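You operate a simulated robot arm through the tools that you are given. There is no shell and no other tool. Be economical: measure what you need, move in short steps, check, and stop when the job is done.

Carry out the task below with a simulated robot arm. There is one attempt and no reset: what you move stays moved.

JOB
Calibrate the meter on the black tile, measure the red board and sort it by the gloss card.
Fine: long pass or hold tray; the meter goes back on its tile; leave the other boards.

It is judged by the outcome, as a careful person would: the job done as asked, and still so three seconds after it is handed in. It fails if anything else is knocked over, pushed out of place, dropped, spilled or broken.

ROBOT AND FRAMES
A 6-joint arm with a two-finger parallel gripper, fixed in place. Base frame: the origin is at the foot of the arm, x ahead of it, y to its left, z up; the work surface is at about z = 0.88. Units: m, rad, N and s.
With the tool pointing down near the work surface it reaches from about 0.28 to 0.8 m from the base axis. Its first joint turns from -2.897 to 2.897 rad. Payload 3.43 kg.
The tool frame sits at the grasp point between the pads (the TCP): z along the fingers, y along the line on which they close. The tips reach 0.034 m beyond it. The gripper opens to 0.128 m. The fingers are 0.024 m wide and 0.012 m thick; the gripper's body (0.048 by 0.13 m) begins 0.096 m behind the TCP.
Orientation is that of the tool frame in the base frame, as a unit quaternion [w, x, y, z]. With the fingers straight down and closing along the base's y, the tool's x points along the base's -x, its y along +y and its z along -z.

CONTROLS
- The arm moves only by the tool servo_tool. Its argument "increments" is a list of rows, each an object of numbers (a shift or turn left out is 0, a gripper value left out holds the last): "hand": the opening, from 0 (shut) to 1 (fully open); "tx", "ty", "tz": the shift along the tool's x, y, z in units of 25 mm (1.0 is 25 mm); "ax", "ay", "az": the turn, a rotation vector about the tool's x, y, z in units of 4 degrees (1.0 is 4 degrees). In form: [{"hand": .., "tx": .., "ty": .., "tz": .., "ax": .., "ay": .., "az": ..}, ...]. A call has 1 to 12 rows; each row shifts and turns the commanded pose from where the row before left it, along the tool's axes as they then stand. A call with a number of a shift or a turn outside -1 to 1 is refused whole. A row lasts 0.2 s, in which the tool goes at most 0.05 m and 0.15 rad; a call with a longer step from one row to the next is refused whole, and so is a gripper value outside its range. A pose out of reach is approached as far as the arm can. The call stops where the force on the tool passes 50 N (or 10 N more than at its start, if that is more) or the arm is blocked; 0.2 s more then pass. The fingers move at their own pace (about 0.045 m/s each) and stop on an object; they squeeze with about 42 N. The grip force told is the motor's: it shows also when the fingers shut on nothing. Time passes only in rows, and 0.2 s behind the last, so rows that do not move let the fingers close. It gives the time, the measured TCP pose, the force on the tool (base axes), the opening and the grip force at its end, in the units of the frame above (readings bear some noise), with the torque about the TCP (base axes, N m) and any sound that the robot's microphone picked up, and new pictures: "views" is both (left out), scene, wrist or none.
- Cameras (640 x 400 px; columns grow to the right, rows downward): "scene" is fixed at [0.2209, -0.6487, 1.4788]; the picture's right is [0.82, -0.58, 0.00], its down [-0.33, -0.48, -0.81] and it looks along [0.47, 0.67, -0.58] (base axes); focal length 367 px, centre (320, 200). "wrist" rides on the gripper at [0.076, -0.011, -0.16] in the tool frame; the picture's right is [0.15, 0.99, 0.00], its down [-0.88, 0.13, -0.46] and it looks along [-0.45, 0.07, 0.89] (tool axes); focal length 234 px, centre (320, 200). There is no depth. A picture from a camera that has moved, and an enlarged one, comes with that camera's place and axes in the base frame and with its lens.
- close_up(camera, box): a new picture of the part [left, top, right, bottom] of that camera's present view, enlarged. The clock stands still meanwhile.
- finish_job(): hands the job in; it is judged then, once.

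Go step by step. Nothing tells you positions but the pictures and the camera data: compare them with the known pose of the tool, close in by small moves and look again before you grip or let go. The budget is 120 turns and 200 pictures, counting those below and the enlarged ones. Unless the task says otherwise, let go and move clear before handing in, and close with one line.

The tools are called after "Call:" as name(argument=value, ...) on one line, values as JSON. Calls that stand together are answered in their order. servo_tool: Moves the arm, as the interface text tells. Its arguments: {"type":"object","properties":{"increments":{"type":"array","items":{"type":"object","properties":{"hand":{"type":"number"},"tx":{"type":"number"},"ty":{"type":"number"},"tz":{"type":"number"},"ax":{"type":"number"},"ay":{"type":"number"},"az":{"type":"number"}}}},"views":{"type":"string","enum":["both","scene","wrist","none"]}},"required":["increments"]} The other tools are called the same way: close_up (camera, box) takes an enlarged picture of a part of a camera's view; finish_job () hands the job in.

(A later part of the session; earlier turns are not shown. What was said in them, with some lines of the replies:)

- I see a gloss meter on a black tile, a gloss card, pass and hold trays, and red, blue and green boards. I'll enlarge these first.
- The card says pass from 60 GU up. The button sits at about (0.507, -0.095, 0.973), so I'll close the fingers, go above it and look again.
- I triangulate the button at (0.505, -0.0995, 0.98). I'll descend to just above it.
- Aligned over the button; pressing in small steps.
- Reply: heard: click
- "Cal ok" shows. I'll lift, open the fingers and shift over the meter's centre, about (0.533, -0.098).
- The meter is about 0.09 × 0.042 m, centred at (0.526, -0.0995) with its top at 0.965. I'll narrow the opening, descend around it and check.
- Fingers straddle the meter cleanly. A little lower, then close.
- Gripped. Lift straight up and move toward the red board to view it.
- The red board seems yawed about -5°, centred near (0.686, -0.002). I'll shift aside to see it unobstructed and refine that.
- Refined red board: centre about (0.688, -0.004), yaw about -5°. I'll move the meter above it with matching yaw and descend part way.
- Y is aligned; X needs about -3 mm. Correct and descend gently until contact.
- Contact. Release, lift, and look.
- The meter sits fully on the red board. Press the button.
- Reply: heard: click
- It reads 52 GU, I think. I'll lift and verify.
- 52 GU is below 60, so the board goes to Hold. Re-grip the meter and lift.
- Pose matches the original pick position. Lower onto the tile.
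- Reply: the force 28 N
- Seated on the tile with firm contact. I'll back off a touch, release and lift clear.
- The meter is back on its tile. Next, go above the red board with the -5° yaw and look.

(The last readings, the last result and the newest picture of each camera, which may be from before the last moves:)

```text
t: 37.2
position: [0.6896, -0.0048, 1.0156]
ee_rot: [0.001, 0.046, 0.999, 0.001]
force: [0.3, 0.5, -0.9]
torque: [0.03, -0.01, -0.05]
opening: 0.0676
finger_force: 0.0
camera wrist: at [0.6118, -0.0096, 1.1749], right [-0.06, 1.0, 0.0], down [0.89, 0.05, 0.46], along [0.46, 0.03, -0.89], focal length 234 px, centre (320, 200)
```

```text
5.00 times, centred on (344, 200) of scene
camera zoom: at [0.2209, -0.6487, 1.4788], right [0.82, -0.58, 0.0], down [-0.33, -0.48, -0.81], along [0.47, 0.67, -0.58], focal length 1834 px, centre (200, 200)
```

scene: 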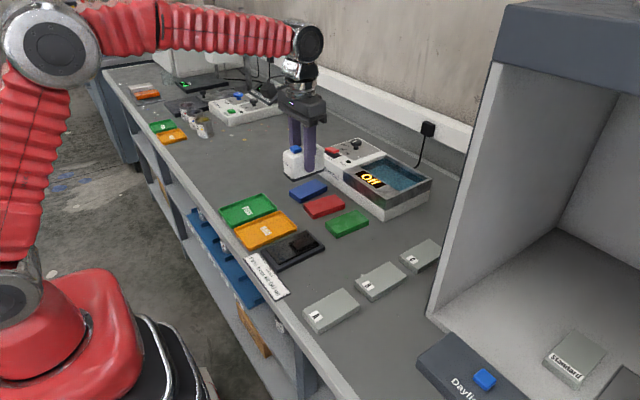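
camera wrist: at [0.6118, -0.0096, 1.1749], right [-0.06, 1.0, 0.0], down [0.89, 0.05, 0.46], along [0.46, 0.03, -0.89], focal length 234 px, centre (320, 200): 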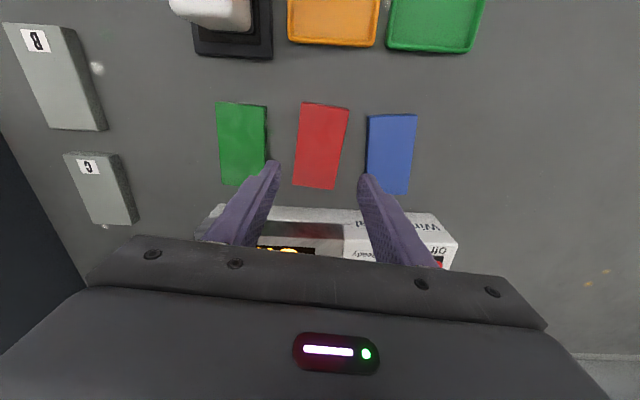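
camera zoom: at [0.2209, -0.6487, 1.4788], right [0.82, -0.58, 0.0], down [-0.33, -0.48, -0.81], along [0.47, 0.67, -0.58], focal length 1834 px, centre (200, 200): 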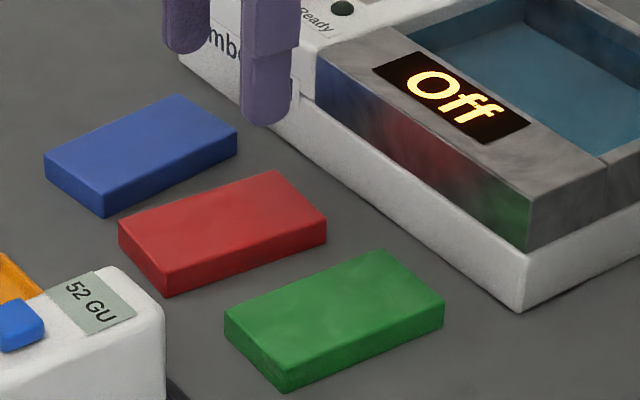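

The board is centred under the tool at the right yaw. Descend to just around it and check before closing.

Call:
servo_tool(increments=[{"ty": -0.04, "tx": 0.03}, {"tz": 1}, {"tz": 1}, {"tz": 0.8}, {"tz": 0.4}, {}], views="wrist")

Call:
close_up(camera="scene", box=[280, 160, 408, 240])

Call:
close_up(camera="wrist", box=[200, 80, 440, 230])

```text
t: 38.6
position: [0.688, -0.0062, 0.9344]
ee_rot: [0.001, 0.045, 0.999, 0.0]
force: [0.3, -0.5, 0.4]
torque: [0.01, 0.03, 0.0]
opening: 0.0675
finger_force: 0.1
camera wrist: at [0.6105, -0.0108, 1.0933], right [-0.06, 1.0, 0.0], down [0.89, 0.05, 0.46], along [0.46, 0.03, -0.89], focal length 234 px, centre (320, 200)
```

wrist: 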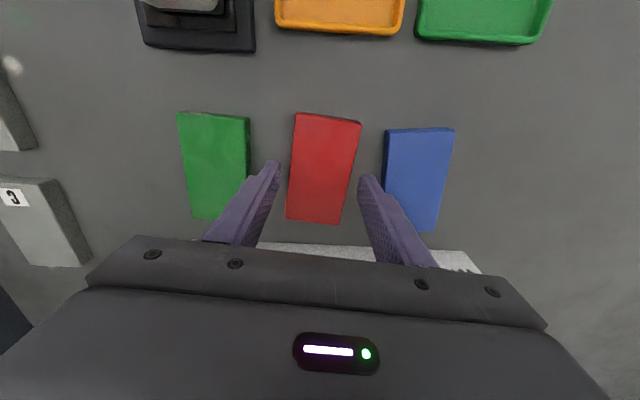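

```text
5.00 times, centred on (344, 200) of scene
camera zoom: at [0.2209, -0.6487, 1.4788], right [0.82, -0.58, 0.0], down [-0.33, -0.48, -0.81], along [0.47, 0.67, -0.58], focal length 1834 px, centre (200, 200)
```

zoom: 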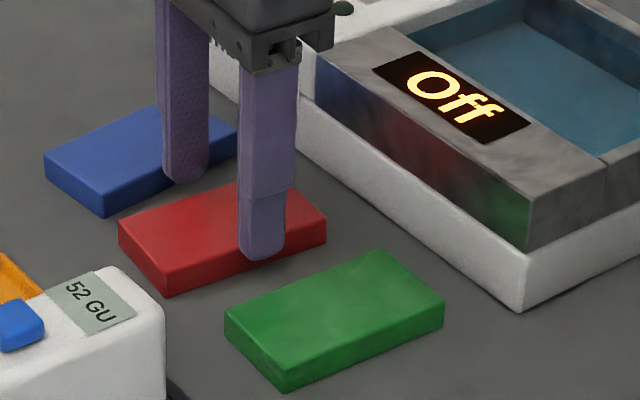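

```text
2.67 times, centred on (320, 155) of wrist
camera zoom: at [0.6105, -0.0108, 1.0933], right [-0.06, 1.0, 0.0], down [0.89, 0.05, 0.46], along [0.46, 0.03, -0.89], focal length 624 px, centre (320, 320)
```

zoom: 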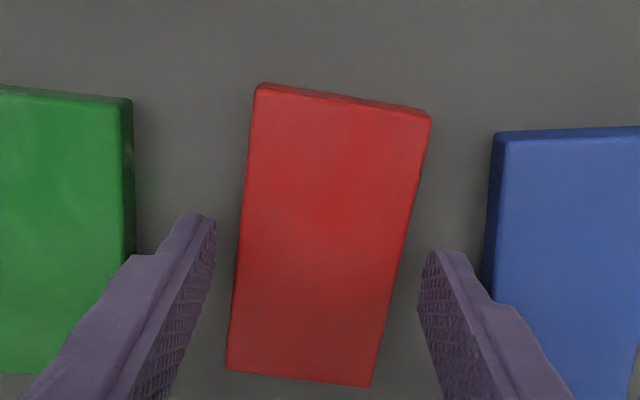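

Call:
servo_tool(increments=[{"tz": 0.25}, {"tz": 0.25}, {"hand": 0}, {}, {}, {}], views="none")

Call:
close_up(camera="scene", box=[280, 160, 408, 240])

```text
t: 40.0
position: [0.6878, -0.0076, 0.9216]
ee_rot: [0.001, 0.045, 0.999, 0.001]
force: [0.4, -0.1, -0.4]
torque: [0.01, 0.01, 0.02]
opening: 0.054
finger_force: 41.5
```

```text
5.00 times, centred on (344, 200) of scene
camera zoom: at [0.2209, -0.6487, 1.4788], right [0.82, -0.58, 0.0], down [-0.33, -0.48, -0.81], along [0.47, 0.67, -0.58], focal length 1834 px, centre (200, 200)
```

zoom: 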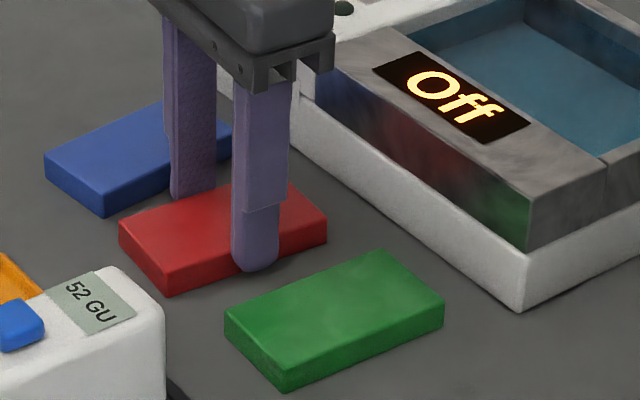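

Gripped (0.054 m). Lift, rotate square, and carry above the Hold tray.

Call:
servo_tool(increments=[{"tz": -0.4}, {"tz": -1}, {"tz": -1}, {"tz": -1, "az": -0.65}, {"az": -0.65}, {"tx": 1, "ty": 0.05}, {"tx": 1, "ty": 0.05}, {"tx": 1, "ty": 0.05}, {"tx": 1, "ty": 0.05}, {"tx": 1, "ty": 0.05}, {"tx": 1, "ty": 0.05}, {"tx": 1, "ty": 0.05}], views="wrist")

Call:
close_up(camera="wrist", box=[200, 80, 440, 230])

Call:
close_up(camera="scene", box=[200, 170, 328, 250])

```text
t: 42.6
position: [0.511, 0.0032, 1.0081]
ee_rot: [0.0, 0.0, 1.0, 0.0]
force: [0.4, -0.8, -0.7]
torque: [-0.01, 0.03, 0.0]
opening: 0.0539
finger_force: 42.1
camera wrist: at [0.4353, -0.0087, 1.167], right [-0.15, 0.99, 0.0], down [0.88, 0.13, 0.46], along [0.45, 0.07, -0.89], focal length 234 px, centre (320, 200)
```

wrist: 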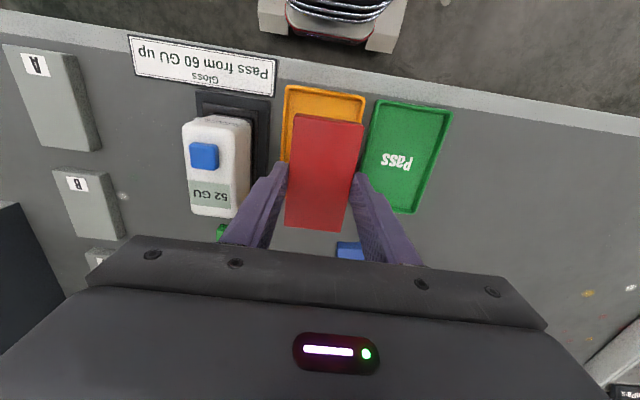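

```text
2.67 times, centred on (320, 155) of wrist
camera zoom: at [0.4353, -0.0087, 1.167], right [-0.15, 0.99, 0.0], down [0.88, 0.13, 0.46], along [0.45, 0.07, -0.89], focal length 624 px, centre (320, 320)
```

zoom: 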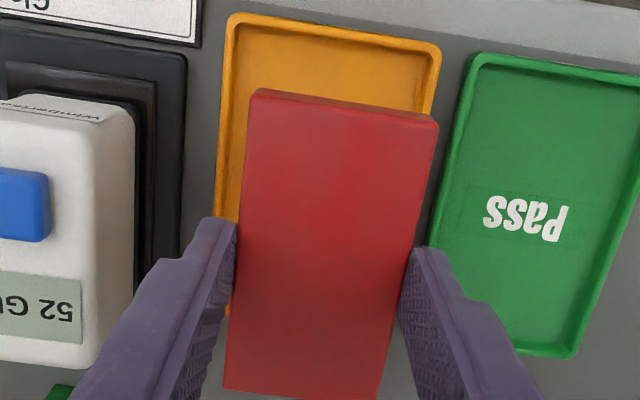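

```text
5.00 times, centred on (264, 210) of scene
camera zoom: at [0.2209, -0.6487, 1.4788], right [0.82, -0.58, 0.0], down [-0.33, -0.48, -0.81], along [0.47, 0.67, -0.58], focal length 1834 px, centre (600, 150)
```

zoom: 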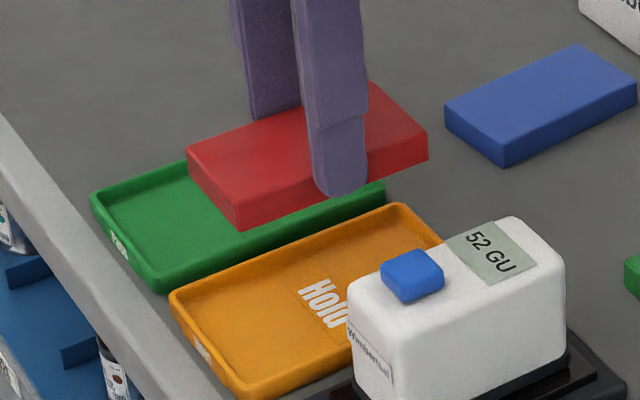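

Tray centre is (0.511, 0.000); I'll shift 3 mm in -y and lower to just above the tray.

Call:
servo_tool(increments=[{"ty": -0.11}, {"tz": 1}, {"tz": 1}, {"tz": 0.7}, {}], views="wrist")

Call:
close_up(camera="wrist", box=[200, 80, 440, 230])

Call:
close_up(camera="scene", box=[200, 170, 328, 250])

```text
t: 43.8
position: [0.5123, 0.0006, 0.9399]
ee_rot: [0.001, 0.0, 1.0, 0.002]
force: [-0.1, -0.2, -0.8]
torque: [0.03, 0.0, -0.03]
opening: 0.0541
finger_force: 42.0
camera wrist: at [0.4357, -0.0116, 1.0995], right [-0.15, 0.99, 0.0], down [0.88, 0.13, 0.46], along [0.45, 0.07, -0.89], focal length 234 px, centre (320, 200)
```

wrist: 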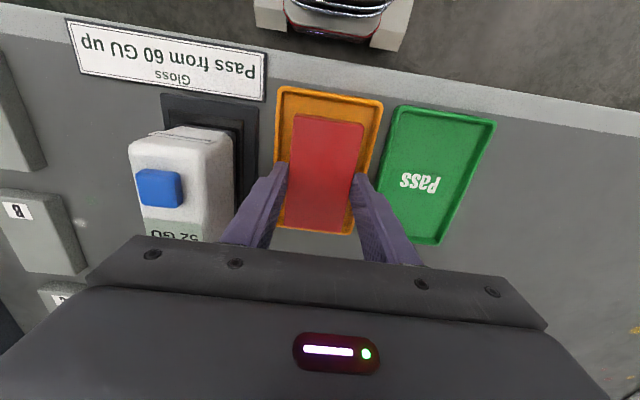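

```text
2.67 times, centred on (320, 155) of wrist
camera zoom: at [0.4357, -0.0116, 1.0995], right [-0.15, 0.99, 0.0], down [0.88, 0.13, 0.46], along [0.45, 0.07, -0.89], focal length 624 px, centre (320, 320)
```

zoom: 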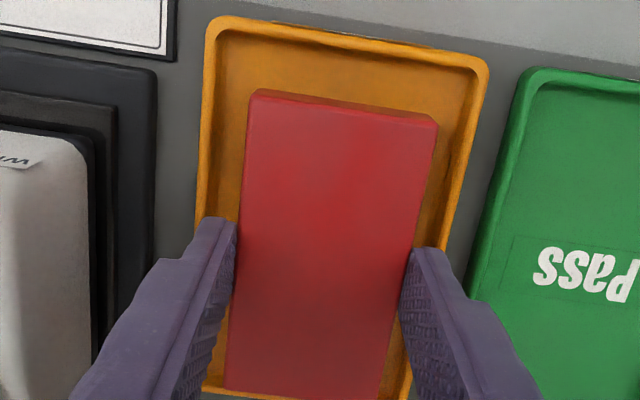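

```text
5.00 times, centred on (264, 210) of scene
camera zoom: at [0.2209, -0.6487, 1.4788], right [0.82, -0.58, 0.0], down [-0.33, -0.48, -0.81], along [0.47, 0.67, -0.58], focal length 1834 px, centre (600, 150)
```

zoom: 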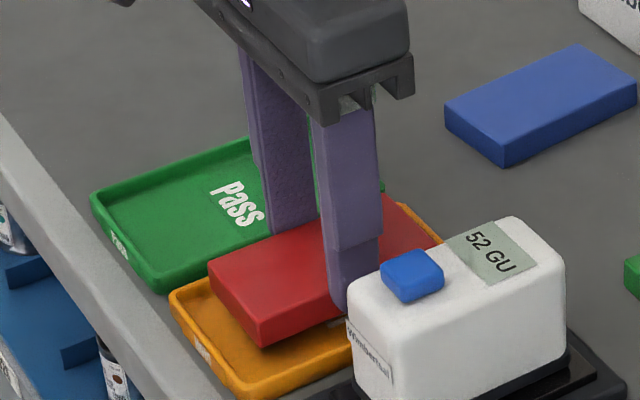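

Board lies within the tray outline with good margins. Lower gently to contact.

Call:
servo_tool(increments=[{"tz": 0.3}, {"tz": 0.12}, {"tz": 0.08}, {"tz": 0.06}], views="none")

Call:
close_up(camera="scene", box=[200, 170, 328, 250])

```text
t: 44.8
position: [0.5133, 0.0001, 0.9253]
ee_rot: [0.001, 0.0, 1.0, 0.001]
force: [0.1, 0.8, -0.6]
torque: [0.02, 0.0, 0.0]
opening: 0.0537
finger_force: 41.4
```

```text
5.00 times, centred on (264, 210) of scene
camera zoom: at [0.2209, -0.6487, 1.4788], right [0.82, -0.58, 0.0], down [-0.33, -0.48, -0.81], along [0.47, 0.67, -0.58], focal length 1834 px, centre (600, 150)
```

zoom: 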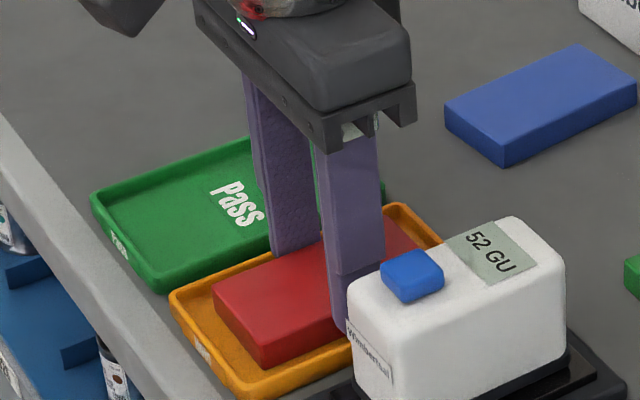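

Call:
servo_tool(increments=[{"tz": 0.05}, {"tz": 0.05}], views="none")

```text
t: 45.4
position: [0.5123, -0.0007, 0.9244]
ee_rot: [0.002, 0.0, 1.0, 0.001]
force: [-6.0, 1.5, 27.9]
torque: [0.01, 1.02, -0.05]
opening: 0.0542
finger_force: 41.8
```

On the tray floor. Relieve, open only slightly, then rise.

Call:
servo_tool(increments=[{"tz": -0.06}, {"hand": 0.46}, {}, {}, {"tz": -0.3}, {"tz": -0.7}, {"tz": -1}, {"tz": -1}, {"tz": -1}, {"tz": -1}, {}])

Call:
close_up(camera="scene", box=[200, 150, 392, 270])

Call:
close_up(camera="wrist", box=[160, 60, 480, 260])

```text
t: 47.8
position: [0.5107, -0.0006, 1.0485]
ee_rot: [0.001, 0.0, 1.0, 0.002]
force: [-0.1, 0.2, 0.2]
torque: [0.02, -0.03, 0.03]
opening: 0.0588
finger_force: 0.0
camera wrist: at [0.4361, -0.0123, 1.2089], right [-0.15, 0.99, 0.0], down [0.88, 0.13, 0.46], along [0.45, 0.07, -0.89], focal length 234 px, centre (320, 200)
```

scene: 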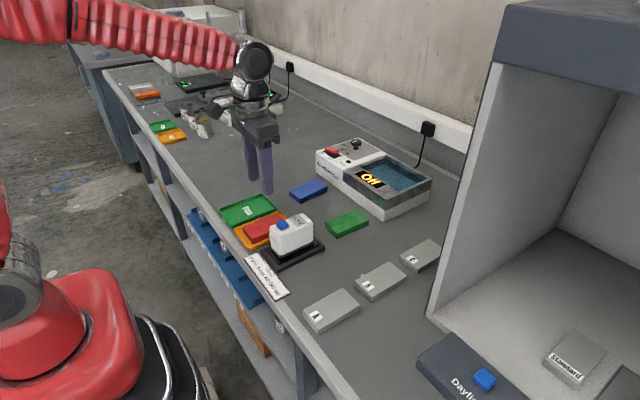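
wrist: 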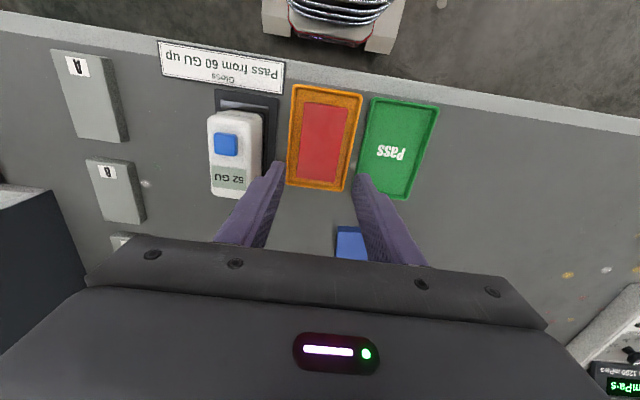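

```text
3.33 times, centred on (296, 210) of scene
camera zoom: at [0.2209, -0.6487, 1.4788], right [0.82, -0.58, 0.0], down [-0.33, -0.48, -0.81], along [0.47, 0.67, -0.58], focal length 1222 px, centre (400, 167)
```

zoom: 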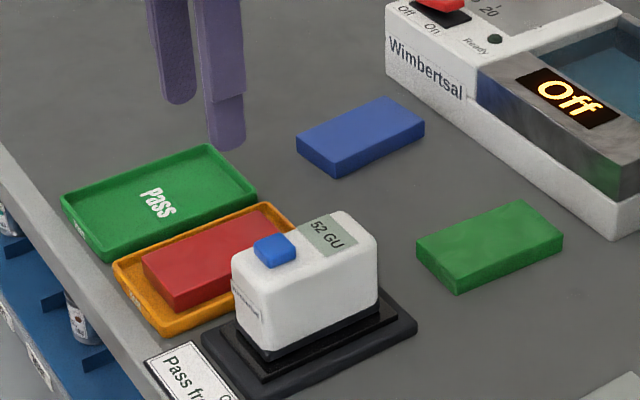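

```text
2.00 times, centred on (320, 160) of wrist
camera zoom: at [0.4361, -0.0123, 1.2089], right [-0.15, 0.99, 0.0], down [0.88, 0.13, 0.46], along [0.45, 0.07, -0.89], focal length 468 px, centre (320, 280)
```

zoom: 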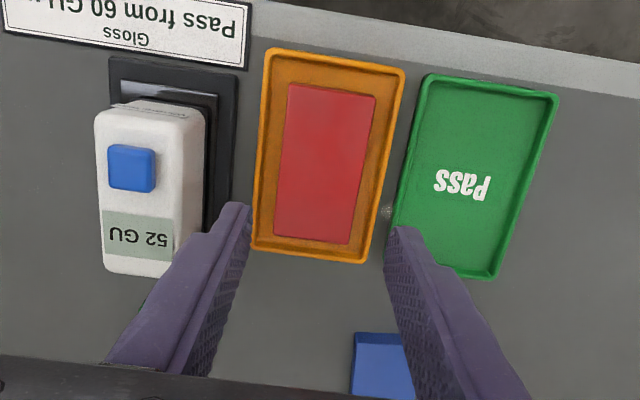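

The red board lies flat in the Hold tray, the meter is on its tile, the other boards are where they were, and the arm is clear. Handing in.

Call:
finish_job()

```text
The job is handed in.
```

The meter calibrated on the black tile ("Cal ok") and the red board read 52 GU. That is below the card's 60 GU pass line, so the board is in the Hold tray and the meter is back on its tile.
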